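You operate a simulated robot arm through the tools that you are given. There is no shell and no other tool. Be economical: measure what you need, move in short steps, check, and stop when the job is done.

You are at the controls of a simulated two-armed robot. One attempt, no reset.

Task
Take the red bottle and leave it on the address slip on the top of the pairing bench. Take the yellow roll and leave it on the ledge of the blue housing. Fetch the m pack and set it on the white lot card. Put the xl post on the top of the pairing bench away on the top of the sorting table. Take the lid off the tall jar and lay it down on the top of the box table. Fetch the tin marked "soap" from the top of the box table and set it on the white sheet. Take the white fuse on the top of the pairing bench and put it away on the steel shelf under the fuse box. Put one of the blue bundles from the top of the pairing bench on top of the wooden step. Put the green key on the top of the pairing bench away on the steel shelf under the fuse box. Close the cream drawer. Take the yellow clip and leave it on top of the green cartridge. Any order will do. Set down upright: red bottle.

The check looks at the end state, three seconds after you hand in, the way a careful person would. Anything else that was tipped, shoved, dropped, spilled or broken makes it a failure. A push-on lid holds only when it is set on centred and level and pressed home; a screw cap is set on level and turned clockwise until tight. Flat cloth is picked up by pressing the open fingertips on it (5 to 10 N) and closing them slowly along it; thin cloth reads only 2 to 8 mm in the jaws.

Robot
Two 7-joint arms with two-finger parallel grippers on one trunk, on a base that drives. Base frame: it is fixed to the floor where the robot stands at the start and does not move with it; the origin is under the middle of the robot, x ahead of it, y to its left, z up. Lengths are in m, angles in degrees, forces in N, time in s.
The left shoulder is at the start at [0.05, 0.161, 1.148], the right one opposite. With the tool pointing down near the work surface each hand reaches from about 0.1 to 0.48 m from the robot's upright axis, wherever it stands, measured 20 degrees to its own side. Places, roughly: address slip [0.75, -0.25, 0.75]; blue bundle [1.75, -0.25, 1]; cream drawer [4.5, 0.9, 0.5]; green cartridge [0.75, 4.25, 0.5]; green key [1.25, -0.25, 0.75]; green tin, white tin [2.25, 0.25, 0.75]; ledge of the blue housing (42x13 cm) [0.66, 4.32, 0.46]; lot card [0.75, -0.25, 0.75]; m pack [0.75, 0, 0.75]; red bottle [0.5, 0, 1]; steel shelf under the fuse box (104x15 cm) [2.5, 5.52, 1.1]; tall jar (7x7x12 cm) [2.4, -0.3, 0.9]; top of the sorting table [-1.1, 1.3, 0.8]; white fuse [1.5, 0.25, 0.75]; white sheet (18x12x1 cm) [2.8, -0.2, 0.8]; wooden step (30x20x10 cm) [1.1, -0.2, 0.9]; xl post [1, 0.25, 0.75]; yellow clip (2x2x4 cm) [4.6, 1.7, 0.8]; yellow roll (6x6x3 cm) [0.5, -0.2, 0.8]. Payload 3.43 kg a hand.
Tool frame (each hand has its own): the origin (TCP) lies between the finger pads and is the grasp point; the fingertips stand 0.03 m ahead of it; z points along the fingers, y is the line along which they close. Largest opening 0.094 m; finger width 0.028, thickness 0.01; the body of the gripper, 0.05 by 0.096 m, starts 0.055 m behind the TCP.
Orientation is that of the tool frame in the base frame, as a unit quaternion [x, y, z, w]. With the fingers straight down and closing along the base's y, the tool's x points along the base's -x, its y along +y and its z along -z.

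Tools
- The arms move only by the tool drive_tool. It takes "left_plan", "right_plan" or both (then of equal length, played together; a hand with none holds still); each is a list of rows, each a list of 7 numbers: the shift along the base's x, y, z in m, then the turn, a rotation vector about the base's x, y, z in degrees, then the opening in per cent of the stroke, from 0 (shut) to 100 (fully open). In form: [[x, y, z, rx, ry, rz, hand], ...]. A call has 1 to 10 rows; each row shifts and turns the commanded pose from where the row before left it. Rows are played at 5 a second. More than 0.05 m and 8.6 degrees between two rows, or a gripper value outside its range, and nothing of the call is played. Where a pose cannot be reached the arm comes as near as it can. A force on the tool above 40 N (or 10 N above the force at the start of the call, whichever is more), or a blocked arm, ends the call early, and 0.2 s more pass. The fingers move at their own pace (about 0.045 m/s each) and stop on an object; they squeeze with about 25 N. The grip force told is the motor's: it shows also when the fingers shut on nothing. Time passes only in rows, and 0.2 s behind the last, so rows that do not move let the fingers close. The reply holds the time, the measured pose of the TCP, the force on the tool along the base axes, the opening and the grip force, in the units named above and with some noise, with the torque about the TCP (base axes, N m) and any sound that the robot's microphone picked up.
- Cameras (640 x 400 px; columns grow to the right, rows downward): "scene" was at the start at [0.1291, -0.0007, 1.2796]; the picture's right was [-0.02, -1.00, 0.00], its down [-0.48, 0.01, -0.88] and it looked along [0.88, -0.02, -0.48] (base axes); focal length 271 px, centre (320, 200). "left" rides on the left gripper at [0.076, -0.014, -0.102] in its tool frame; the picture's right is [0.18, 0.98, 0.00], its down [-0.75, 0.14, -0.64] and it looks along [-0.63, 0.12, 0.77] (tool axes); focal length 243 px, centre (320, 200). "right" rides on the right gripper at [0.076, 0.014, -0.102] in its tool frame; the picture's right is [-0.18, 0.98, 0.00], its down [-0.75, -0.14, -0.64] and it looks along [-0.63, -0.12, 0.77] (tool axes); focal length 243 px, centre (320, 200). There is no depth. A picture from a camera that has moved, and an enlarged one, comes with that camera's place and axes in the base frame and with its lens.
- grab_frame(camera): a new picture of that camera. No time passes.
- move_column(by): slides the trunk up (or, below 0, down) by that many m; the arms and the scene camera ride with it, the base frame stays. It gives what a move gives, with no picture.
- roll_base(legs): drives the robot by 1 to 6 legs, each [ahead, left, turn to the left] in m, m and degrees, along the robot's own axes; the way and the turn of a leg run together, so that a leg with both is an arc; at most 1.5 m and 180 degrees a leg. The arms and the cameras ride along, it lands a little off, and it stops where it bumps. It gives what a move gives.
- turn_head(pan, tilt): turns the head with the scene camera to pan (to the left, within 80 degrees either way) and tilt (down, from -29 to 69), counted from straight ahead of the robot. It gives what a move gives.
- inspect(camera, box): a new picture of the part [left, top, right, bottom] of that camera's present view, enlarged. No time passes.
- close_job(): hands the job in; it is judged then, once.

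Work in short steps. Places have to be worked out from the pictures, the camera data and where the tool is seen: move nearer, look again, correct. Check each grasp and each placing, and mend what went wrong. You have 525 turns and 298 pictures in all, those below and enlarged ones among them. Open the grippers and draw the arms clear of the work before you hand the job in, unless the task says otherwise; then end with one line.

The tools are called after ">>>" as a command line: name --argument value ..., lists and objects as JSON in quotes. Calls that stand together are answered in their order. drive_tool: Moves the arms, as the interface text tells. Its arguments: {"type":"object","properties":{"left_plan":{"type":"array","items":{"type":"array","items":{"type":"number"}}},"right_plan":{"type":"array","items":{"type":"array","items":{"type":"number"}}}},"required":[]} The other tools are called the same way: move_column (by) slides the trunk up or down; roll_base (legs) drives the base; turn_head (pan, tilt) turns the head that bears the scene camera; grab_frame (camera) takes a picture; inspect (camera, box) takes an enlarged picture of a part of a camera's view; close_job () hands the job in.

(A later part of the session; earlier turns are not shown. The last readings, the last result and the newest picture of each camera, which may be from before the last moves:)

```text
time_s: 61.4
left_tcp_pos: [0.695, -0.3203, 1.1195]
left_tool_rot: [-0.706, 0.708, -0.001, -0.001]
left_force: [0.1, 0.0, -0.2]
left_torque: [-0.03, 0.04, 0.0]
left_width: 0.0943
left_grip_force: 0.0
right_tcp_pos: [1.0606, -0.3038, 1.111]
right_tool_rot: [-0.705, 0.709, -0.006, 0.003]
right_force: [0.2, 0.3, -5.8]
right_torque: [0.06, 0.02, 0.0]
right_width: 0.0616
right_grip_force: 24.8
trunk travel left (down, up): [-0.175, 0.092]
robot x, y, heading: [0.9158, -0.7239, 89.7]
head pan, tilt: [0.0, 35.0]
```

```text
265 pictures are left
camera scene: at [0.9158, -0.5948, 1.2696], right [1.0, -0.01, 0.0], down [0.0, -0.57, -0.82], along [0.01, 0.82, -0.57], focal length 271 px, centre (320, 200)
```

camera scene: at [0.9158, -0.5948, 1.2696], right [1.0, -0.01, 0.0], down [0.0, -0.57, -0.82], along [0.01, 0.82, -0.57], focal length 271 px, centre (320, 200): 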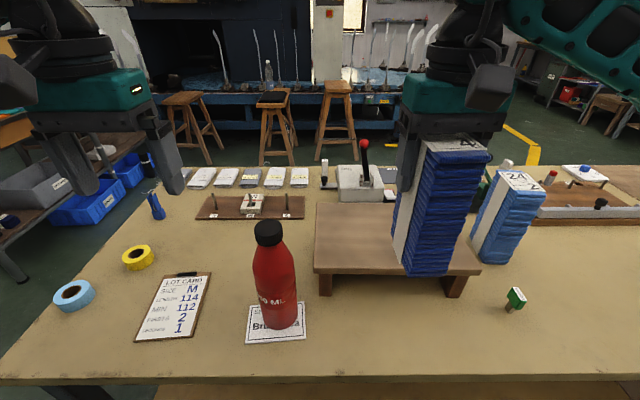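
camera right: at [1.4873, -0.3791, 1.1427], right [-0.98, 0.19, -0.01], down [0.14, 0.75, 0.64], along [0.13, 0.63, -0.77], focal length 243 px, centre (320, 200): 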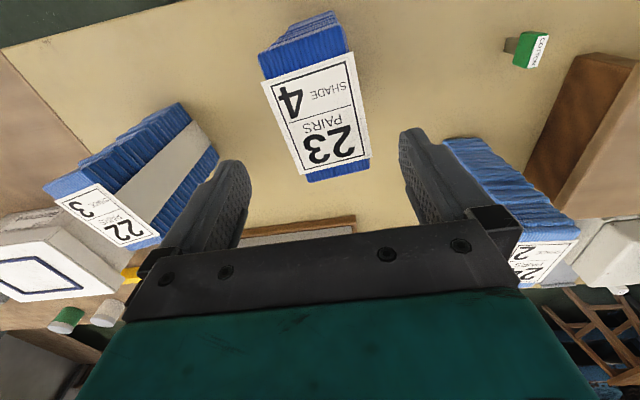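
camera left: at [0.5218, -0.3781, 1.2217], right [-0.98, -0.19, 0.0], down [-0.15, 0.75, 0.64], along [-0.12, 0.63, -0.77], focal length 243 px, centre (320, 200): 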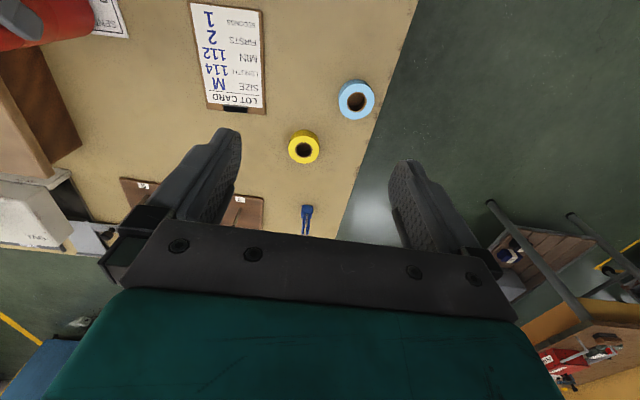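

Step top spans x 0.91–1.21, y −0.26…−0.06; the hand is at x=1.06. I extend forward to y≈−0.19 and lower to just above the step.

>>> drive_tool --right_plan '[[0, 0.04, 0, 0, 0, 0, 0], [0, 0.04, 0, 0, 0, 0, 0], [0, 0.03, 0, 0, 0, 0, 0], [0, 0, -0.03, 0, 0, 0, 0], [0, 0, -0.025, 0, 0, 0, 0], [0, 0, 0, 0, 0, 0, 0]]'

>>> grab_frame --camera "scene"

```text
time_s: 62.8
left_tcp_pos: [0.6949, -0.3194, 1.1187]
left_tool_rot: [-0.706, 0.708, 0.0, -0.001]
left_force: [0.9, 0.9, -0.1]
left_torque: [-0.02, 0.01, 0.0]
left_width: 0.0941
left_grip_force: 0.1
right_tcp_pos: [1.0609, -0.1925, 1.0568]
right_tool_rot: [-0.706, 0.708, -0.006, 0.003]
right_force: [0.8, 0.1, -5.0]
right_torque: [0.0, -0.03, 0.03]
right_width: 0.0614
right_grip_force: 25.3
trunk travel left (down, up): [-0.175, 0.092]
robot x, y, heading: [0.9186, -0.721, 89.5]
head pan, tilt: [0.0, 35.0]
```

```text
264 pictures are left
camera scene: at [0.9159, -0.5948, 1.2696], right [1.0, -0.01, 0.0], down [0.0, -0.57, -0.82], along [0.01, 0.82, -0.57], focal length 271 px, centre (320, 200)
```

scene: 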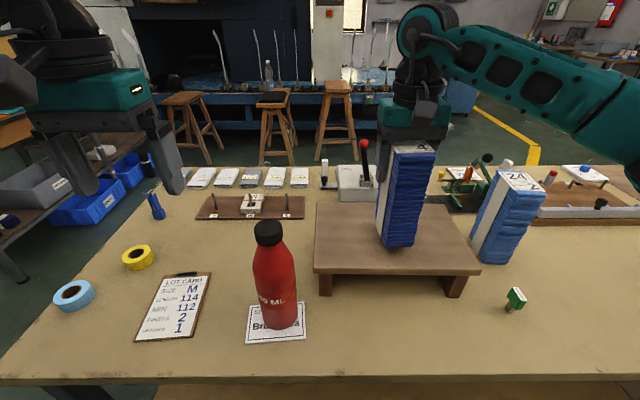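

Well over the step; I lower slowly in small steps until contact.

>>> drive_tool --right_plan '[[0, 0, -0.006, 0, 0, 0, 0], [0, 0, -0.004, 0, 0, 0, 0], [0, 0, -0.003, 0, 0, 0, 0], [0, 0, 0, 0, 0, 0, 0]]'

```text
time_s: 63.8
left_tcp_pos: [0.6962, -0.32, 1.1186]
left_tool_rot: [-0.706, 0.708, -0.001, -0.001]
left_force: [0.1, -0.5, 0.1]
left_torque: [0.0, 0.03, -0.04]
left_width: 0.094
left_grip_force: 0.1
right_tcp_pos: [1.0616, -0.1927, 1.0432]
right_tool_rot: [-0.706, 0.708, -0.005, 0.002]
right_force: [0.2, 0.2, -6.4]
right_torque: [0.02, -0.03, 0.0]
right_width: 0.0609
right_grip_force: 25.0
trunk travel left (down, up): [-0.175, 0.092]
robot x, y, heading: [0.9197, -0.722, 89.5]
head pan, tilt: [0.0, 35.0]
```

>>> drive_tool --right_plan '[[0, 0, -0.002, 0, 0, 0, 0], [0, 0, -0.002, 0, 0, 0, 0], [0, 0, 0, 0, 0, 0, 0]]'

```text
time_s: 64.6
left_tcp_pos: [0.6949, -0.3189, 1.1185]
left_tool_rot: [-0.706, 0.708, 0.0, 0.0]
left_force: [-0.2, -0.1, 0.6]
left_torque: [0.01, 0.02, 0.02]
left_width: 0.0939
left_grip_force: 0.0
right_tcp_pos: [1.0599, -0.1938, 1.0395]
right_tool_rot: [-0.706, 0.708, -0.006, 0.003]
right_force: [0.3, 1.1, -4.5]
right_torque: [0.01, -0.01, 0.0]
right_width: 0.0611
right_grip_force: 24.2
trunk travel left (down, up): [-0.175, 0.092]
robot x, y, heading: [0.918, -0.724, 89.8]
head pan, tilt: [0.0, 35.0]
```

Force is beginning to drop; a few millimetres more.

>>> drive_tool --right_plan '[[0, 0, -0.002, 0, 0, 0, 0], [0, 0, -0.002, 0, 0, 0, 0], [0, 0, 0, 0, 0, 0, 0]]'

>>> inspect --camera "scene" --box '[300, 130, 500, 310]'

```text
time_s: 65.4
left_tcp_pos: [0.6953, -0.3202, 1.1205]
left_tool_rot: [-0.706, 0.709, 0.001, 0.001]
left_force: [-0.9, 0.3, 0.0]
left_torque: [0.02, -0.02, -0.02]
left_width: 0.0941
left_grip_force: 0.0
right_tcp_pos: [1.0605, -0.1936, 1.0403]
right_tool_rot: [-0.705, 0.709, -0.002, 0.006]
right_force: [5.9, 5.6, 23.8]
right_torque: [-0.72, -0.15, 0.23]
right_width: 0.0608
right_grip_force: 25.1
trunk travel left (down, up): [-0.175, 0.092]
robot x, y, heading: [0.9126, -0.7238, 89.6]
head pan, tilt: [0.0, 35.0]
```

```text
2.22 times, centred on (400, 220) of scene
camera zoom: at [0.9161, -0.5963, 1.2702], right [1.0, -0.01, 0.0], down [0.0, -0.57, -0.82], along [0.01, 0.82, -0.57], focal length 602 px, centre (142, 156)
```

zoom: 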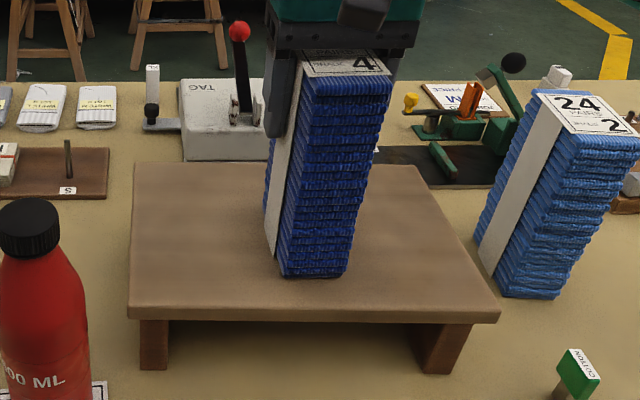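

Contact is firm. I relieve 3 mm, open, and rise straight up.

>>> drive_tool --right_plan '[[0, 0, 0.003, 0, 0, 0, 0], [0, 0, 0, 0, 0, 0, 50], [0, 0, 0, 0, 0, 0, 100], [0, 0, 0, 0, 0, 0, 100], [0, 0, 0.03, 0, 0, 0, 100], [0, 0, 0.04, 0, 0, 0, 100], [0, -0.01, 0.03, 0, 0, 0, 100], [0, -0.04, 0, 0, 0, 0, 100], [0, -0.04, 0, 0, 0, 0, 100], [0, 0, 0, 0, 0, 0, 100]]'

>>> grab_frame --camera "scene"

```text
time_s: 67.6
left_tcp_pos: [0.6944, -0.3201, 1.1188]
left_tool_rot: [-0.706, 0.708, -0.001, 0.0]
left_force: [-0.6, -0.1, 0.6]
left_torque: [-0.01, 0.01, 0.0]
left_width: 0.0939
left_grip_force: 0.0
right_tcp_pos: [1.0557, -0.2839, 1.14]
right_tool_rot: [-0.706, 0.708, -0.006, 0.003]
right_force: [0.3, 0.2, 0.6]
right_torque: [0.01, 0.01, 0.0]
right_width: 0.094
right_grip_force: 0.0
trunk travel left (down, up): [-0.175, 0.092]
robot x, y, heading: [0.9161, -0.7246, 89.7]
head pan, tilt: [0.0, 35.0]
```

```text
262 pictures are left
camera scene: at [0.9158, -0.5951, 1.2696], right [1.0, -0.01, 0.0], down [0.0, -0.57, -0.82], along [0.01, 0.82, -0.57], focal length 271 px, centre (320, 200)
```

scene: 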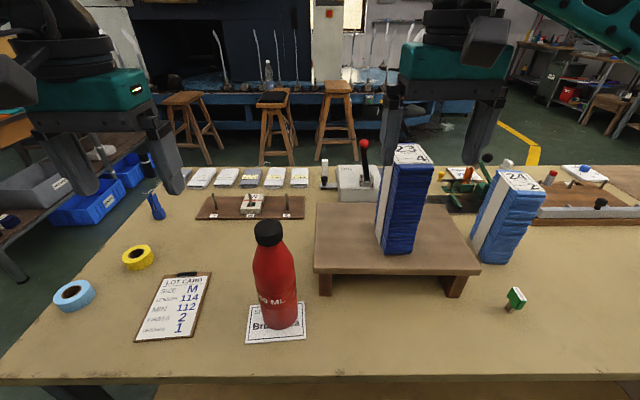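

Bundle stands on the step. Next the box table: back off 0.25 m and slide 1.3 m along the benches.

>>> roll_base --legs '[[-0.25, 0, 0.3], [0, -1.35, 0]]'

>>> grab_frame --camera "scene"

```text
time_s: 81.2
left_tcp_pos: [2.0467, -0.5615, 1.1196]
left_tool_rot: [0.717, -0.698, 0.0, 0.001]
left_force: [-0.3, 0.9, 0.7]
left_torque: [0.03, -0.01, 0.02]
left_width: 0.094
left_grip_force: 0.1
right_tcp_pos: [2.4087, -0.5165, 1.1398]
right_tool_rot: [0.716, -0.698, 0.005, -0.004]
right_force: [0.2, 0.3, -0.9]
right_torque: [0.01, 0.01, 0.03]
right_width: 0.094
right_grip_force: 0.0
trunk travel left (down, up): [-0.175, 0.092]
robot x, y, heading: [2.2797, -0.9573, 91.3]
head pan, tilt: [0.0, 35.0]
```

```text
261 pictures are left
camera scene: at [2.2762, -0.8303, 1.2697], right [1.0, 0.02, 0.0], down [0.01, -0.57, -0.82], along [-0.02, 0.82, -0.57], focal length 271 px, centre (320, 200)
```

scene: 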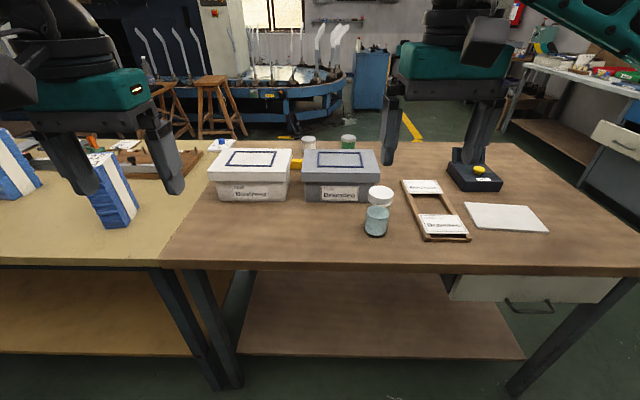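

Jar at ≈(2.41,−0.29), sheet at ≈(2.80,−0.21), tins behind the boxes near (2.2–2.35, 0.16). I move up to the table and look at the jar closely.

>>> roll_base --legs '[[0.225, 0, -1.3]]'

>>> inspect --camera "scene" --box '[300, 150, 620, 350]'

>>> grab_frame --camera "right"

```text
time_s: 82.9
left_tcp_pos: [2.0542, -0.336, 1.1193]
left_tool_rot: [0.708, -0.706, 0.0, 0.0]
left_force: [-0.1, 0.0, 0.4]
left_torque: [0.01, 0.01, 0.02]
left_width: 0.0939
left_grip_force: 0.1
right_tcp_pos: [2.4168, -0.2983, 1.1392]
right_tool_rot: [0.708, -0.706, 0.006, -0.003]
right_force: [0.7, 0.6, -0.7]
right_torque: [-0.03, 0.0, 0.0]
right_width: 0.0943
right_grip_force: 0.1
trunk travel left (down, up): [-0.175, 0.092]
robot x, y, heading: [2.2796, -0.7377, 90.0]
head pan, tilt: [0.0, 35.0]
```

```text
2.00 times, centred on (460, 250) of scene
camera zoom: at [2.2771, -0.6101, 1.2696], right [1.0, 0.0, 0.0], down [0.0, -0.57, -0.82], along [0.0, 0.82, -0.57], focal length 542 px, centre (40, 100)
```

zoom: 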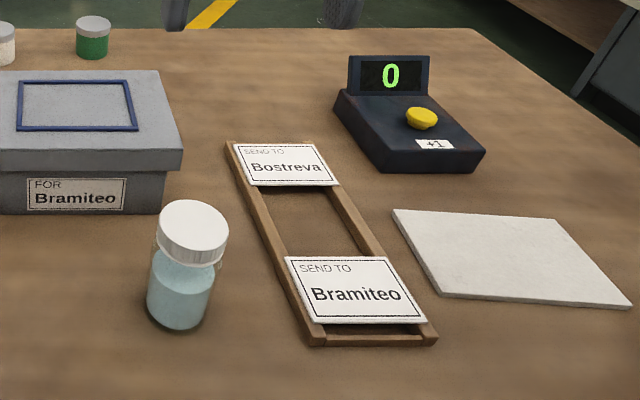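

```text
259 pictures are left
camera right: at [2.401, -0.3746, 1.2418], right [-0.98, 0.18, -0.01], down [0.13, 0.76, 0.64], along [0.13, 0.63, -0.77], focal length 243 px, centre (320, 200)
```

right: 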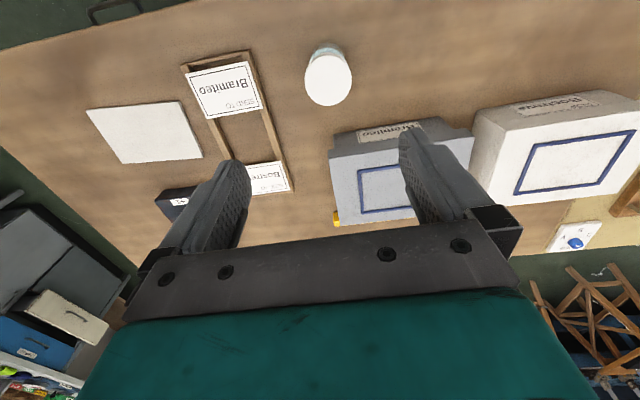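

>>> inspect --camera "scene" --box '[360, 235, 440, 325]'

>>> inspect --camera "right" --box '[280, 20, 380, 120]'

```text
4.44 times, centred on (400, 280) of scene
camera zoom: at [2.2771, -0.6101, 1.2696], right [1.0, 0.0, 0.0], down [0.0, -0.57, -0.82], along [0.0, 0.82, -0.57], focal length 1204 px, centre (-36, -156)
```

zoom: 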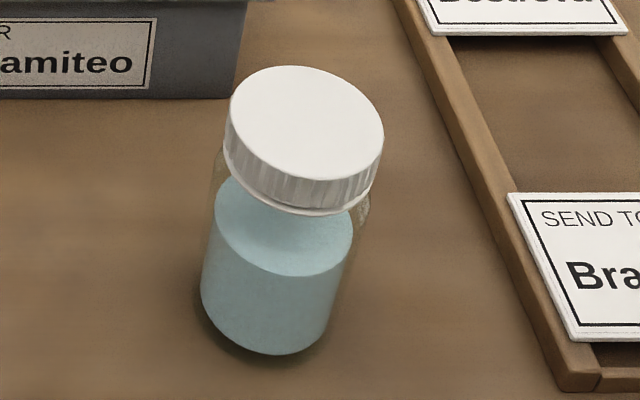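

```text
4.00 times, centred on (330, 70) of right
camera zoom: at [2.401, -0.3746, 1.2418], right [-0.98, 0.18, -0.01], down [0.13, 0.76, 0.64], along [0.13, 0.63, -0.77], focal length 970 px, centre (280, 720)
```

zoom: 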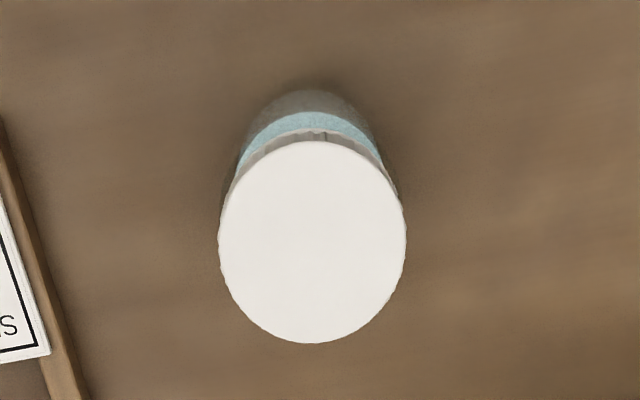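

The cap is ribbed (screw cap) and the jar holds liquid, so I'll steady the jar with the left hand and unscrew with the right. I shift the base so both hands reach the jar.

>>> roll_base --legs '[[-0.03, -0.13, 0]]'

>>> drive_tool --right_plan '[[-0.02, 0.005, 0.01, 0, 0, 0, 100], [-0.02, 0.005, 0, 0, 0, 0, 100], [-0.02, 0.005, 0, 0, 0, 0, 100], [-0.02, 0.005, 0, 0, 0, 0, 100], [-0.02, 0.005, 0, 0, 0, 0, 100], [-0.02, 0.005, 0, 0, 0, 0, 100], [0, 0, 0, 0, 0, 0, 100], [0, 0, 0, 0, 0, 0, 100]]' --left_plan '[[0.02, 0, 0, 7.5, 0, 0, 100], [0.02, 0, 0, 7.5, 0, 0, 100], [0.02, 0, -0.02, 7.5, 0, 0, 100], [0.02, 0, -0.02, 7.5, 0, 0, 100], [0.02, 0, -0.02, 7.5, 0, 0, 100], [0.02, 0, -0.03, 7.5, 0, 0, 100], [0.02, 0, -0.03, 0, 0, 0, 100], [0, 0, 0, 0, 0, 0, 100]]'

>>> grab_frame --camera "scene"

>>> grab_frame --camera "left"

```text
time_s: 84.7
left_tcp_pos: [2.1851, -0.3662, 1.1192]
left_tool_rot: [0.707, -0.707, 0.001, 0.001]
left_force: [0.5, -0.5, -0.9]
left_torque: [0.03, -0.01, -0.01]
left_width: 0.0941
left_grip_force: 0.0
right_tcp_pos: [2.5483, -0.3292, 1.1396]
right_tool_rot: [-0.707, 0.707, -0.005, 0.004]
right_force: [0.1, -0.3, 0.0]
right_torque: [0.01, 0.04, 0.03]
right_width: 0.0939
right_grip_force: 0.1
trunk travel left (down, up): [-0.175, 0.092]
robot x, y, heading: [2.4056, -0.7692, 89.9]
head pan, tilt: [0.0, 35.0]
```

```text
time_s: 86.5
left_tcp_pos: [2.325, -0.366, 0.9986]
left_tool_rot: [0.653, -0.653, -0.27, -0.271]
left_force: [-0.4, -0.2, -0.1]
left_torque: [0.0, -0.01, -0.03]
left_width: 0.0942
left_grip_force: 0.1
right_tcp_pos: [2.4264, -0.2982, 1.1503]
right_tool_rot: [0.708, -0.707, 0.005, -0.004]
right_force: [0.0, -0.2, 0.7]
right_torque: [0.02, -0.02, 0.02]
right_width: 0.0942
right_grip_force: 0.0
trunk travel left (down, up): [-0.175, 0.092]
robot x, y, heading: [2.4067, -0.7723, 89.9]
head pan, tilt: [0.0, 35.0]
```

```text
256 pictures are left
camera scene: at [2.4068, -0.641, 1.2697], right [1.0, 0.0, 0.0], down [0.0, -0.57, -0.82], along [0.0, 0.82, -0.57], focal length 271 px, centre (320, 200)
```

scene: 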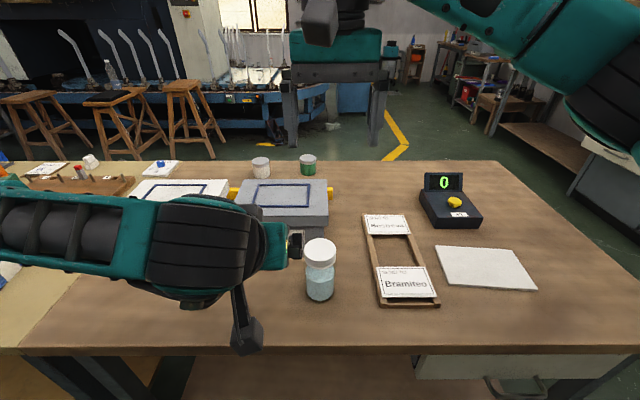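

```text
255 pictures are left
camera left: at [2.339, -0.491, 1.0174], right [-0.98, -0.13, -0.13], down [-0.14, 0.08, 0.99], along [-0.12, 0.99, -0.1], focal length 243 px, centre (320, 200)
```

left: 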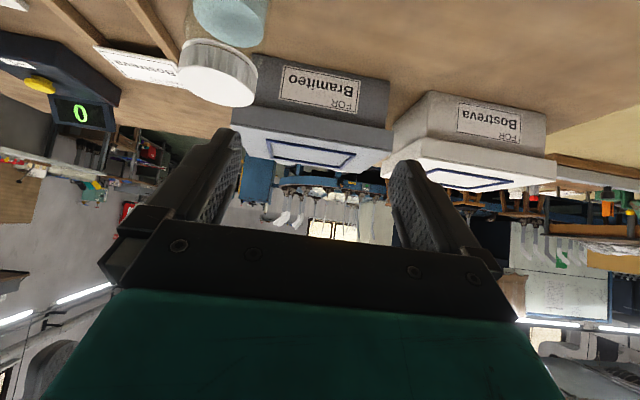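

I bring the left hand in line with the jar (x≈2.407), staying in front of it, and look again.

>>> drive_tool --left_plan '[[0.02, -0.015, 0, 0, 0, 0, 100], [0.03, -0.01, -0.02, 0, 0, 0, 100], [0.032, 0, -0.03, 0, 0, 0, 100], [0, 0, 0, 0, 0, 0, 100]]'

>>> grab_frame --camera "left"

>>> grab_frame --camera "right"

```text
time_s: 87.5
left_tcp_pos: [2.4085, -0.3924, 0.9501]
left_tool_rot: [0.654, -0.653, -0.27, -0.27]
left_force: [-0.1, 0.0, 0.8]
left_torque: [0.01, 0.0, 0.0]
left_width: 0.094
left_grip_force: 0.1
right_tcp_pos: [2.4281, -0.2993, 1.1494]
right_tool_rot: [0.707, -0.707, 0.005, -0.004]
right_force: [-0.3, 0.4, -0.4]
right_torque: [-0.01, 0.01, -0.01]
right_width: 0.094
right_grip_force: 0.0
trunk travel left (down, up): [-0.175, 0.092]
robot x, y, heading: [2.41, -0.7677, 89.8]
head pan, tilt: [0.0, 35.0]
```

```text
254 pictures are left
camera left: at [2.4214, -0.5161, 0.9677], right [-0.98, -0.13, -0.13], down [-0.14, 0.08, 0.99], along [-0.12, 0.99, -0.1], focal length 243 px, centre (320, 200)
```

left: 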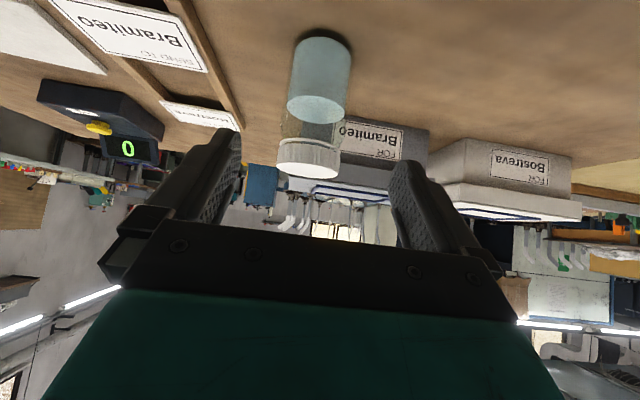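

```text
253 pictures are left
camera right: at [2.4115, -0.3747, 1.2527], right [-0.98, 0.18, -0.01], down [0.13, 0.75, 0.64], along [0.13, 0.63, -0.77], focal length 243 px, centre (320, 200)
```

right: 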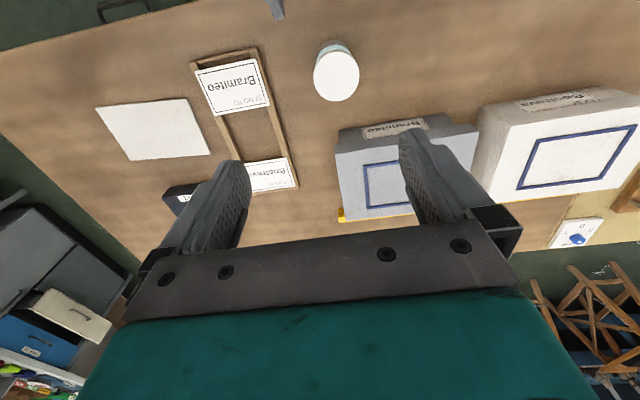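

Jar axis at ≈(2.410,−0.288), lid top ≈0.92. I lower the left hand to z≈0.86, advance around the jar body and close.

>>> drive_tool --left_plan '[[0.001, 0, -0.045, 0, 0, 0, 100], [0, 0, -0.045, 0, 0, 0, 100], [0, 0.035, 0, 0, 0, 0, 100], [0, 0.035, 0, 0, 0, 0, 100], [0, 0.03, 0, 0, 0, 0, 100], [0, 0, 0, 0, 0, 0, 100]]'

>>> grab_frame --camera "left"

>>> grab_frame --camera "right"

```text
time_s: 88.9
left_tcp_pos: [2.4081, -0.2912, 0.8588]
left_tool_rot: [-0.653, 0.654, 0.27, 0.27]
left_force: [0.0, -1.1, 3.0]
left_torque: [0.04, -0.06, 0.03]
left_width: 0.094
left_grip_force: 0.1
right_tcp_pos: [2.4274, -0.299, 1.15]
right_tool_rot: [0.708, -0.707, 0.005, -0.004]
right_force: [-0.3, -0.3, -0.2]
right_torque: [-0.01, 0.0, 0.03]
right_width: 0.0939
right_grip_force: 0.1
trunk travel left (down, up): [-0.175, 0.092]
robot x, y, heading: [2.4078, -0.771, 89.9]
head pan, tilt: [0.0, 35.0]
```

```text
252 pictures are left
camera left: at [2.4222, -0.4155, 0.8779], right [-0.98, -0.13, -0.13], down [-0.14, 0.08, 0.99], along [-0.12, 0.99, -0.1], focal length 243 px, centre (320, 200)
```

left: 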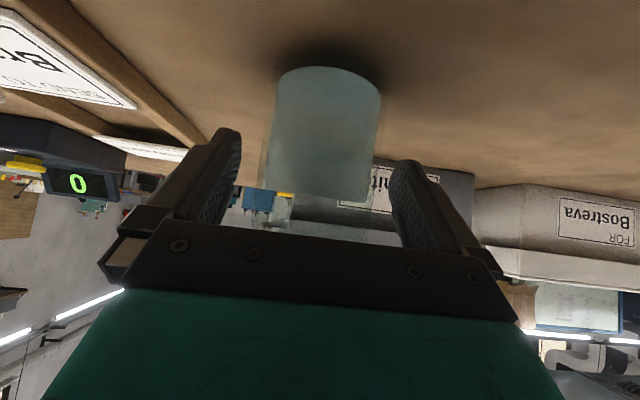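

```text
251 pictures are left
camera right: at [2.4117, -0.375, 1.2529], right [-0.98, 0.18, -0.01], down [0.13, 0.75, 0.64], along [0.13, 0.63, -0.77], focal length 243 px, centre (320, 200)
```

right: 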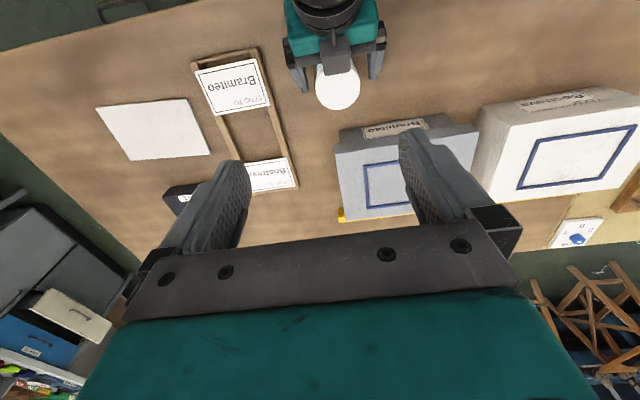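

A 3 N reading suggests the left palm touches the lid rim. I back off 12 mm, drop 10 mm, then close on the body.

>>> drive_tool --left_plan '[[0.001, -0.014, 0, 0, 0, 0, 100], [0, 0, -0.012, 0, 0, 0, 100], [0, 0, 0, 0, 0, 0, 100]]'

>>> grab_frame --camera "left"

```text
time_s: 89.7
left_tcp_pos: [2.4099, -0.3071, 0.8493]
left_tool_rot: [-0.652, 0.653, 0.271, 0.273]
left_force: [0.3, -6.1, 17.6]
left_torque: [0.06, -0.03, 0.02]
left_width: 0.0943
left_grip_force: 0.1
right_tcp_pos: [2.4284, -0.3005, 1.151]
right_tool_rot: [-0.707, 0.707, -0.004, 0.004]
right_force: [-0.1, -0.7, 0.0]
right_torque: [0.0, 0.02, -0.03]
right_width: 0.0942
right_grip_force: 0.1
trunk travel left (down, up): [-0.175, 0.092]
robot x, y, heading: [2.4036, -0.7695, 89.8]
head pan, tilt: [0.0, 35.0]
```

```text
250 pictures are left
camera left: at [2.4236, -0.4303, 0.8675], right [-0.98, -0.13, -0.13], down [-0.14, 0.08, 0.99], along [-0.12, 0.99, -0.09], focal length 243 px, centre (320, 200)
```

left: 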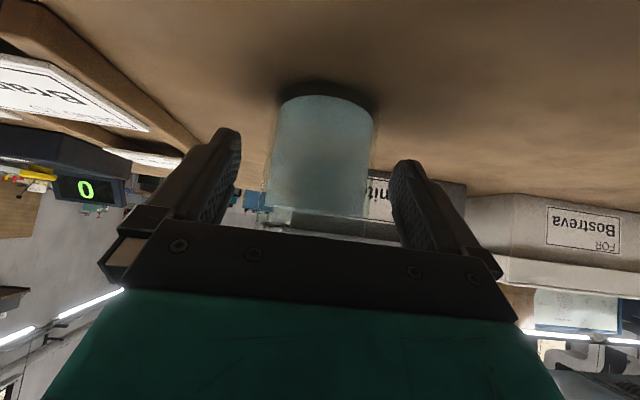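

The fingertips are pressing the table: this table top is at about z≈0.825, so the lid top is ≈0.945 and the jar axis ≈−0.312. I raise 20 mm, back off 23 mm, and recheck.

>>> drive_tool --left_plan '[[0, 0, 0.02, 0, 0, 0, 100], [0, -0.012, 0.003, 0, 0, 0, 100], [0, -0.011, 0, 0, 0, 0, 100], [0, 0, 0, 0, 0, 0, 100]]'

>>> grab_frame --camera "left"

>>> grab_frame --camera "right"

```text
time_s: 90.7
left_tcp_pos: [2.4083, -0.3279, 0.8697]
left_tool_rot: [-0.653, 0.654, 0.27, 0.27]
left_force: [0.1, 1.0, -0.8]
left_torque: [-0.01, 0.02, 0.0]
left_width: 0.0941
left_grip_force: 0.1
right_tcp_pos: [2.4278, -0.2987, 1.1496]
right_tool_rot: [0.707, -0.707, 0.005, -0.003]
right_force: [-0.3, -0.2, -0.1]
right_torque: [0.0, -0.02, 0.0]
right_width: 0.0942
right_grip_force: 0.1
trunk travel left (down, up): [-0.175, 0.092]
robot x, y, heading: [2.4043, -0.7657, 89.8]
head pan, tilt: [0.0, 35.0]
```

```text
249 pictures are left
camera left: at [2.4229, -0.4517, 0.8887], right [-0.98, -0.13, -0.13], down [-0.14, 0.08, 0.99], along [-0.12, 0.99, -0.1], focal length 243 px, centre (320, 200)
```

left: 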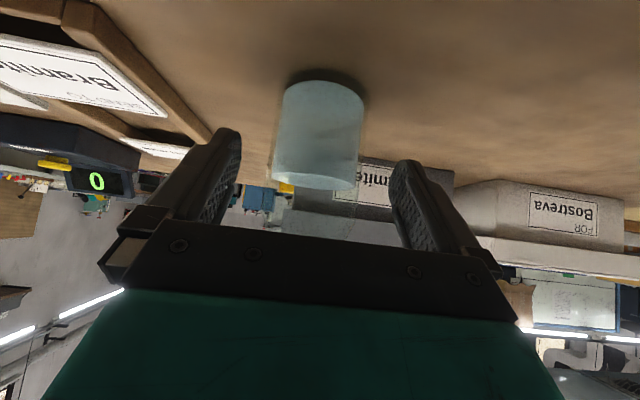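

```text
248 pictures are left
camera right: at [2.4117, -0.3746, 1.2527], right [-0.98, 0.18, -0.01], down [0.13, 0.76, 0.64], along [0.13, 0.63, -0.77], focal length 243 px, centre (320, 200)
```

right: 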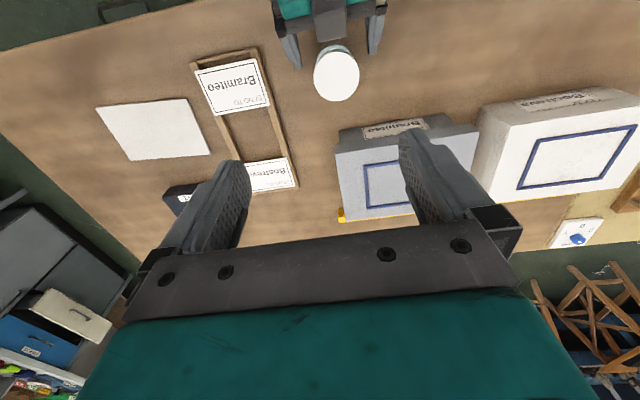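

Jar axis estimates now agree at y≈−0.303. I advance 8 mm and close the left hand gently on the body.

>>> drive_tool --left_plan '[[0.001, 0.008, -0.003, 0, 0, 0, 100], [0, 0, 0, 0, 0, 0, 70], [0, 0, 0, 0, 0, 0, 50], [0, 0, 0, 0, 0, 0, 30], [0, 0, 0, 0, 0, 0, 20], [0, 0, 0, 0, 0, 0, 0], [0, 0, 0, 0, 0, 0, 0], [0, 0, 0, 0, 0, 0, 0]]'

>>> grab_frame --camera "left"

>>> grab_frame --camera "right"

```text
time_s: 92.5
left_tcp_pos: [2.4096, -0.3192, 0.8665]
left_tool_rot: [-0.653, 0.654, 0.269, 0.27]
left_force: [0.4, -0.2, 0.3]
left_torque: [-0.04, -0.04, -0.04]
left_width: 0.0609
left_grip_force: 24.8
right_tcp_pos: [2.4283, -0.2985, 1.1508]
right_tool_rot: [0.707, -0.707, 0.005, -0.003]
right_force: [0.2, 0.0, -0.2]
right_torque: [0.05, 0.0, 0.0]
right_width: 0.0943
right_grip_force: 0.0
trunk travel left (down, up): [-0.175, 0.092]
robot x, y, heading: [2.4081, -0.7746, 89.9]
head pan, tilt: [0.0, 35.0]
```

```text
247 pictures are left
camera left: at [2.4239, -0.4441, 0.8857], right [-0.98, -0.13, -0.13], down [-0.14, 0.08, 0.99], along [-0.12, 0.99, -0.1], focal length 243 px, centre (320, 200)
```

left: 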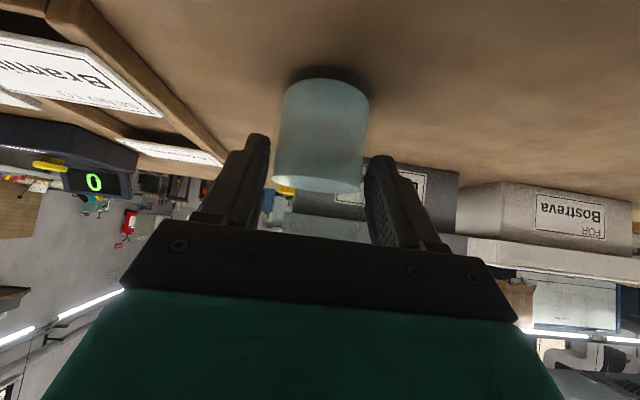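

```text
246 pictures are left
camera right: at [2.4117, -0.3746, 1.2527], right [-0.98, 0.18, -0.01], down [0.13, 0.76, 0.64], along [0.13, 0.63, -0.77], focal length 243 px, centre (320, 200)
```

right: 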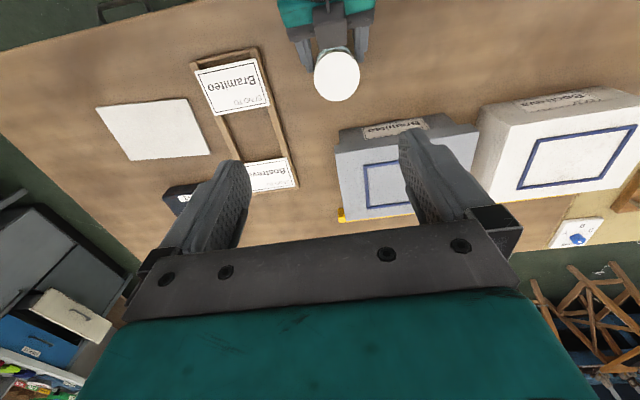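

Jar held (61 mm). I move the right hand above the lid, pre-rotating it 48° clockwise and opening partially, so I can unscrew counter-clockwise.

>>> drive_tool --right_plan '[[-0.003, -0.001, -0.02, 0, 0, -8, 100], [-0.003, -0.001, -0.02, 0, 0, -8, 100], [-0.003, -0.001, -0.02, 0, 0, -8, 90], [-0.003, -0.001, -0.02, 0, 0, -8, 80], [-0.003, -0.001, -0.02, 0, 0, -8, 75], [-0.003, -0.001, -0.02, 0, 0, -8, 75], [0, 0, 0, 0, 0, 0, 75]]'

>>> grab_frame --camera "right"

>>> grab_frame --camera "scene"

```text
time_s: 94.1
left_tcp_pos: [2.4108, -0.3196, 0.867]
left_tool_rot: [-0.653, 0.653, 0.271, 0.27]
left_force: [-0.2, 0.4, -0.2]
left_torque: [-0.03, 0.0, 0.02]
left_width: 0.0608
left_grip_force: 25.1
right_tcp_pos: [2.4103, -0.3059, 1.0296]
right_tool_rot: [-0.357, 0.934, -0.006, 0.001]
right_force: [-1.3, 0.3, 0.1]
right_torque: [-0.01, 0.0, 0.0]
right_width: 0.0703
right_grip_force: 0.1
trunk travel left (down, up): [-0.175, 0.092]
robot x, y, heading: [2.4097, -0.7705, 89.9]
head pan, tilt: [0.0, 35.0]
```

```text
245 pictures are left
camera right: at [2.3436, -0.3451, 1.1317], right [-0.52, 0.85, -0.01], down [0.65, 0.4, 0.64], along [0.55, 0.32, -0.77], focal length 243 px, centre (320, 200)
```

right: 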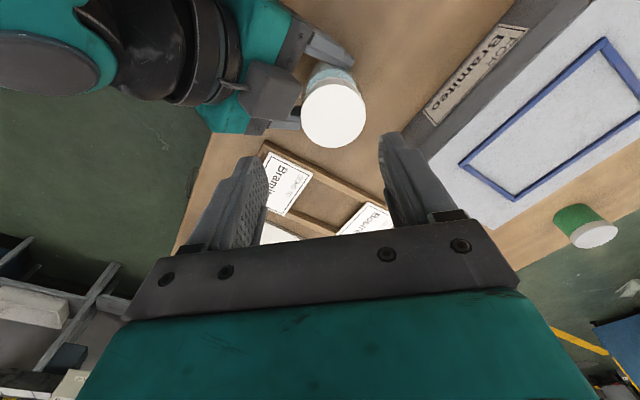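

```text
244 pictures are left
camera scene: at [2.407, -0.6408, 1.2697], right [1.0, 0.0, 0.0], down [0.0, -0.57, -0.82], along [0.0, 0.82, -0.57], focal length 271 px, centre (320, 200)
```

scene: 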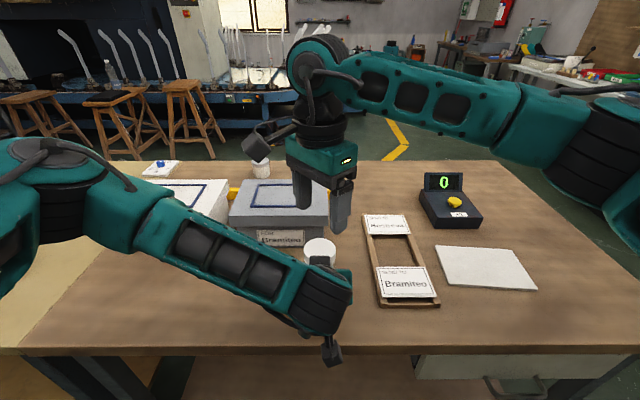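

Combining the two right-camera views gives lid top z≈0.905 and axis (2.410,−0.293), so earlier contact was the palm on the lid. I regrip the left hand lower and deeper for a better hold.

>>> drive_tool --left_plan '[[0, 0, 0, 0, 0, 0, 50], [0, 0, 0, 0, 0, 0, 100], [0, 0, 0, 0, 0, 0, 100], [0, 0, -0.02, 0, 0, 0, 100], [0, 0.008, 0, 0, 0, 0, 100], [0, 0, 0, 0, 0, 0, 70], [0, 0, 0, 0, 0, 0, 30], [0, 0, 0, 0, 0, 0, 0], [0, 0, 0, 0, 0, 0, 0], [0, 0, 0, 0, 0, 0, 0]]'

>>> grab_frame --camera "right"

```text
time_s: 96.3
left_tcp_pos: [2.4101, -0.3106, 0.8476]
left_tool_rot: [0.654, -0.653, -0.27, -0.27]
left_force: [-0.2, 0.3, 0.1]
left_torque: [0.02, 0.0, 0.02]
left_width: 0.061
left_grip_force: 24.9
right_tcp_pos: [2.4102, -0.3064, 1.0295]
right_tool_rot: [-0.358, 0.934, -0.006, 0.002]
right_force: [0.4, -0.7, 0.3]
right_torque: [-0.01, -0.01, 0.0]
right_width: 0.0704
right_grip_force: 0.1
trunk travel left (down, up): [-0.175, 0.092]
robot x, y, heading: [2.408, -0.7722, 89.7]
head pan, tilt: [0.0, 35.0]
```

```text
243 pictures are left
camera right: at [2.3437, -0.3452, 1.1321], right [-0.52, 0.85, -0.01], down [0.65, 0.41, 0.64], along [0.55, 0.33, -0.77], focal length 243 px, centre (320, 200)
```

right: 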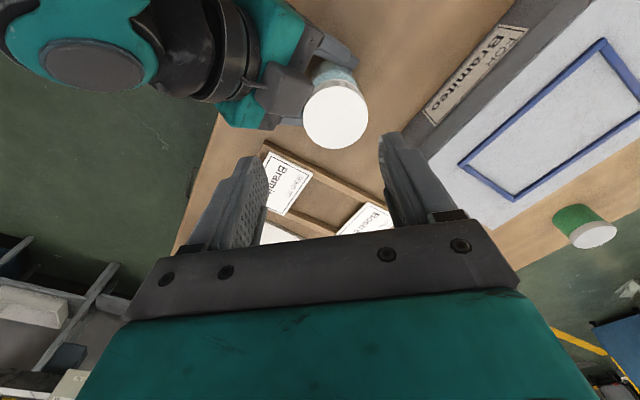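

I rotate back to about −36°, centre over the lid at (2.410,−0.293), and descend so that the tips just overlap the cap.

>>> drive_tool --right_plan '[[0, 0.007, -0.02, 0, 0, 6, 75], [0, 0.006, -0.02, 0, 0, 6, 75], [0, 0, -0.03, 0, 0, 0, 75], [0, 0, -0.02, 0, 0, 0, 75], [0, 0, -0.01, 0, 0, 0, 75], [0, 0, 0, 0, 0, 0, 75]]'

>>> grab_frame --camera "right"

>>> inspect --camera "scene" --box '[250, 180, 390, 320]'

```text
time_s: 97.7
left_tcp_pos: [2.4103, -0.3111, 0.8466]
left_tool_rot: [-0.653, 0.654, 0.269, 0.27]
left_force: [-0.5, 0.2, -0.2]
left_torque: [0.02, -0.01, -0.01]
left_width: 0.061
left_grip_force: 25.1
right_tcp_pos: [2.4096, -0.2931, 0.9283]
right_tool_rot: [-0.454, 0.891, -0.006, 0.002]
right_force: [0.2, 0.6, -0.5]
right_torque: [0.01, 0.02, -0.02]
right_width: 0.0703
right_grip_force: 0.1
trunk travel left (down, up): [-0.175, 0.092]
robot x, y, heading: [2.4117, -0.7711, 90.0]
head pan, tilt: [0.0, 35.0]
```

```text
242 pictures are left
camera right: at [2.3521, -0.3456, 1.031], right [-0.69, 0.73, -0.01], down [0.55, 0.53, 0.64], along [0.47, 0.43, -0.77], focal length 243 px, centre (320, 200)
```

right: 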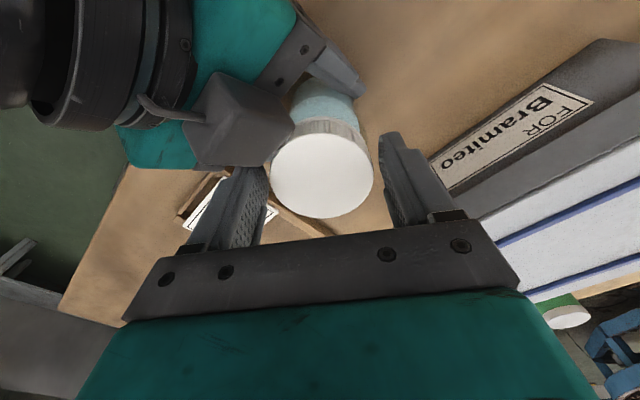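

```text
2.86 times, centred on (320, 250) of scene
camera zoom: at [2.407, -0.6408, 1.2697], right [1.0, 0.0, 0.0], down [0.0, -0.57, -0.82], along [0.0, 0.82, -0.57], focal length 774 px, centre (320, 57)
```

zoom: 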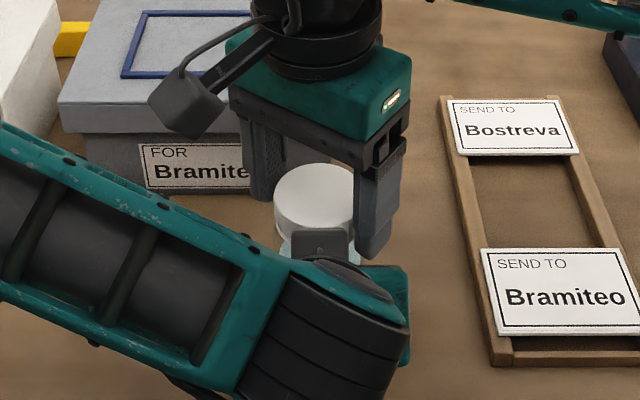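

Centred well. Down 9 mm more and close on the cap.

>>> drive_tool --right_plan '[[0.001, 0.001, -0.009, 0, 0, 0, 75], [0, 0, 0, 0, 0, 0, 50], [0, 0, 0, 0, 0, 0, 20], [0, 0, 0, 0, 0, 0, 0], [0, 0, 0, 0, 0, 0, 0]]'

```text
time_s: 98.9
left_tcp_pos: [2.4094, -0.3124, 0.848]
left_tool_rot: [-0.653, 0.654, 0.269, 0.271]
left_force: [5.6, -3.7, -0.1]
left_torque: [0.12, 0.06, 0.09]
left_width: 0.061
left_grip_force: 24.8
right_tcp_pos: [2.4108, -0.2904, 0.9185]
right_tool_rot: [-0.454, 0.891, -0.006, 0.001]
right_force: [-6.1, 4.1, -1.0]
right_torque: [0.07, 0.34, -0.23]
right_width: 0.0574
right_grip_force: 25.1
trunk travel left (down, up): [-0.175, 0.092]
robot x, y, heading: [2.4102, -0.7711, 90.0]
head pan, tilt: [0.0, 35.0]
```

Cap gripped (57 mm). I turn counter-clockwise 24° first and read the torque.

>>> drive_tool --right_plan '[[0, 0, 0, 0, 0, 8, 0], [0, 0, 0, 0, 0, 8, 0], [0, 0, 0, 0, 0, 8, 0], [0, 0, 0, 0, 0, 0, 0]]'

>>> grab_frame --camera "right"

```text
time_s: 99.9
left_tcp_pos: [2.4101, -0.3123, 0.8473]
left_tool_rot: [-0.653, 0.654, 0.27, 0.27]
left_force: [7.4, -1.6, -4.3]
left_torque: [0.16, -0.16, -0.14]
left_width: 0.0614
left_grip_force: 25.2
right_tcp_pos: [2.4099, -0.2918, 0.9218]
right_tool_rot: [-0.63, 0.777, -0.003, 0.003]
right_force: [-8.5, 5.6, 13.6]
right_torque: [0.58, 0.88, -0.02]
right_width: 0.0567
right_grip_force: 24.7
trunk travel left (down, up): [-0.175, 0.092]
robot x, y, heading: [2.4042, -0.7695, 89.8]
head pan, tilt: [0.0, 35.0]
```

```text
240 pictures are left
camera right: at [2.379, -0.363, 1.0238], right [-0.92, 0.38, -0.01], down [0.29, 0.71, 0.64], along [0.25, 0.59, -0.77], focal length 243 px, centre (320, 200)
```

right: 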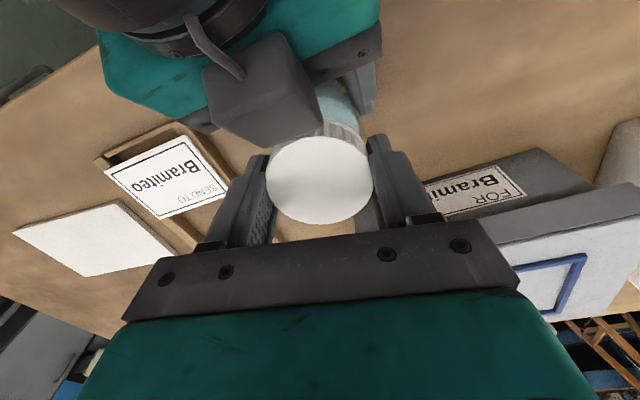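

The right hand sees 13 N upward — the cap may be rising on its thread. I ease up 3 mm and re-read before turning on.

>>> drive_tool --right_plan '[[0, 0, 0.003, 0, 0, 0, 0], [0, 0, 0, 0, 0, 0, 0]]'

>>> inspect --camera "scene" --box '[270, 200, 370, 300]'

```text
time_s: 100.5
left_tcp_pos: [2.4111, -0.312, 0.8466]
left_tool_rot: [-0.653, 0.654, 0.269, 0.271]
left_force: [9.5, -11.0, 2.0]
left_torque: [0.39, 0.1, -0.17]
left_width: 0.0612
left_grip_force: 24.6
right_tcp_pos: [2.41, -0.2922, 0.9212]
right_tool_rot: [-0.629, 0.777, -0.005, 0.002]
right_force: [-9.6, 10.9, -2.5]
right_torque: [0.45, 0.57, 0.02]
right_width: 0.0568
right_grip_force: 25.0
trunk travel left (down, up): [-0.175, 0.092]
robot x, y, heading: [2.4091, -0.7694, 90.0]
head pan, tilt: [0.0, 35.0]
```

```text
4.00 times, centred on (320, 250) of scene
camera zoom: at [2.407, -0.6409, 1.2695], right [1.0, 0.0, 0.0], down [0.0, -0.57, -0.82], along [0.0, 0.82, -0.57], focal length 1083 px, centre (320, 0)
```

zoom: 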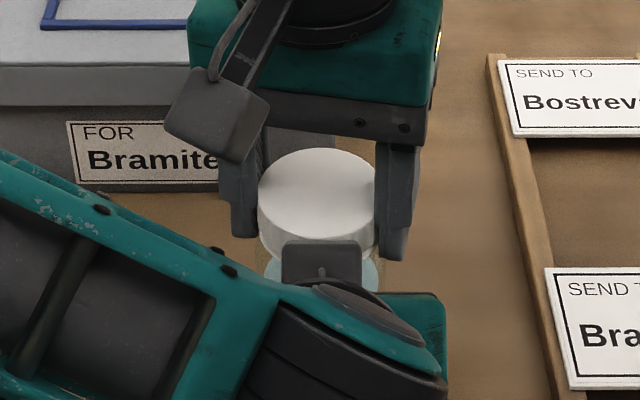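

Loads are now mostly lateral (cap nudged against the left palm). I relieve 1 mm sideways and continue turning 40° more with a slight rise.

>>> drive_tool --right_plan '[[-0.001, 0.001, 0, 0, 0, 8, 0], [0, 0, 0.0005, 0, 0, 8, 0], [0, 0, 0, 0, 0, 8, 0], [0, 0, 0.0005, 0, 0, 8, 0], [0, 0, 0, 0, 0, 8, 0], [0, 0, 0, 0, 0, 0, 0]]'

>>> inspect --camera "scene" --box '[270, 200, 370, 300]'

```text
time_s: 101.9
left_tcp_pos: [2.4111, -0.3097, 0.8473]
left_tool_rot: [-0.653, 0.654, 0.27, 0.271]
left_force: [8.5, -3.7, 5.1]
left_torque: [0.52, 0.2, -0.16]
left_width: 0.0614
left_grip_force: 25.2
right_tcp_pos: [2.4097, -0.2911, 0.9242]
right_tool_rot: [0.858, -0.514, 0.005, -0.005]
right_force: [-9.9, 3.8, -7.1]
right_torque: [-0.09, 0.51, 0.0]
right_width: 0.0561
right_grip_force: 25.0
trunk travel left (down, up): [-0.175, 0.092]
robot x, y, heading: [2.4075, -0.7704, 89.9]
head pan, tilt: [0.0, 35.0]
```

```text
4.00 times, centred on (320, 250) of scene
camera zoom: at [2.407, -0.6407, 1.2697], right [1.0, 0.0, 0.0], down [0.0, -0.57, -0.82], along [0.0, 0.82, -0.57], focal length 1083 px, centre (320, 0)
```

zoom: 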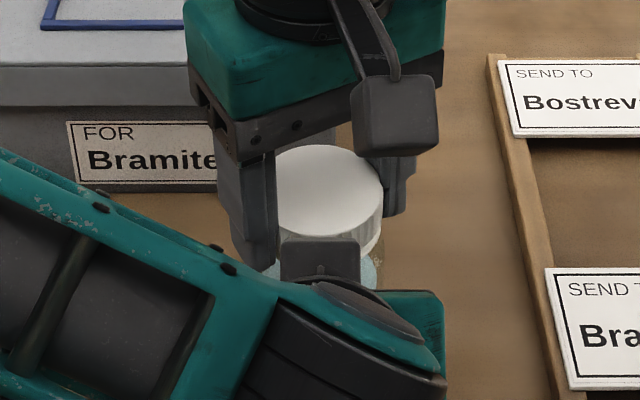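

The cap still holds on its thread. I regrip: release, turn back 64°, grip again.

>>> drive_tool --right_plan '[[0, 0, -0.002, 0, 0, 0, 0], [0, 0, 0, 0, 0, 0, 75], [0, 0, 0, 0, 0, 0, 75], [0, 0, 0, 0, 0, -8, 75], [0, 0, 0, 0, 0, -8, 75], [0, 0, 0, 0, 0, -8, 75], [0, 0, 0, 0, 0, -8, 75], [0, 0, 0, 0, 0, -8, 75], [0, 0, 0, 0, 0, -8, 75], [0, 0, 0, 0, 0, -8, 75]]'

>>> grab_frame --camera "right"

```text
time_s: 104.1
left_tcp_pos: [2.4108, -0.3115, 0.8468]
left_tool_rot: [0.654, -0.653, -0.271, -0.27]
left_force: [-1.4, 0.6, 1.0]
left_torque: [0.07, 0.08, 0.04]
left_width: 0.0611
left_grip_force: 24.7
right_tcp_pos: [2.4092, -0.2908, 0.9217]
right_tool_rot: [-0.514, 0.858, -0.006, 0.003]
right_force: [-0.2, 0.3, -0.5]
right_torque: [-0.01, -0.02, 0.02]
right_width: 0.0706
right_grip_force: 0.1
trunk travel left (down, up): [-0.175, 0.092]
robot x, y, heading: [2.4053, -0.7696, 89.8]
head pan, tilt: [0.0, 35.0]
```

```text
237 pictures are left
camera right: at [2.3594, -0.3506, 1.025], right [-0.78, 0.63, -0.01], down [0.47, 0.6, 0.64], along [0.41, 0.49, -0.77], focal length 243 px, centre (320, 200)
```

right: 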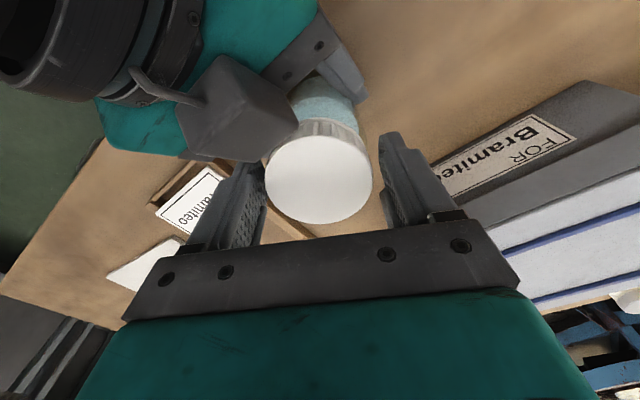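

>>> drive_tool --right_plan '[[0, 0.001, 0, 0, 0, 0, 30], [0, 0, 0, 0, 0, 0, 0], [0, 0, 0, 0, 0, 0, 0], [0, 0, 0, 0, 0, 8, 0], [0, 0, 0.0005, 0, 0, 8, 0], [0, 0, 0, 0, 0, 8, 0], [0, 0, 0.0005, 0, 0, 8, 0], [0, 0, 0, 0, 0, 8, 0], [0, 0, 0.0005, 0, 0, 8, 0], [0, 0, 0, 0, 0, 8, 0]]'

>>> inspect --camera "scene" --box '[270, 200, 370, 300]'

```text
time_s: 106.3
left_tcp_pos: [2.4112, -0.3118, 0.8476]
left_tool_rot: [-0.653, 0.654, 0.27, 0.269]
left_force: [-2.5, -7.5, 3.0]
left_torque: [0.56, -0.44, 0.09]
left_width: 0.0593
left_grip_force: 24.6
right_tcp_pos: [2.4084, -0.29, 0.9252]
right_tool_rot: [0.858, -0.514, 0.005, -0.005]
right_force: [4.3, 6.6, -2.4]
right_torque: [0.05, 0.22, -0.01]
right_width: 0.0558
right_grip_force: 25.1
trunk travel left (down, up): [-0.175, 0.092]
robot x, y, heading: [2.407, -0.7738, 89.9]
head pan, tilt: [0.0, 35.0]
```

```text
4.00 times, centred on (320, 250) of scene
camera zoom: at [2.407, -0.641, 1.2697], right [1.0, 0.0, 0.0], down [0.0, -0.57, -0.82], along [0.0, 0.82, -0.57], focal length 1083 px, centre (320, 0)
```

zoom: 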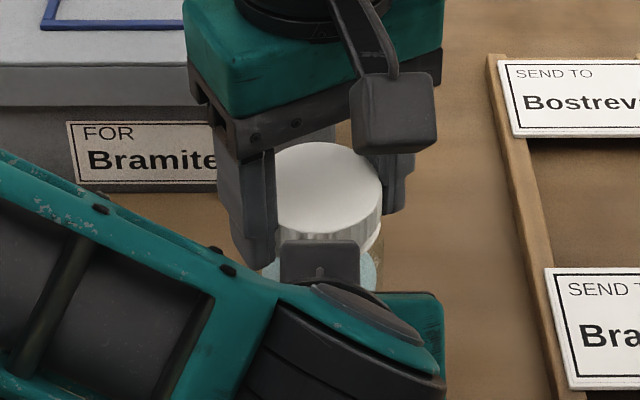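

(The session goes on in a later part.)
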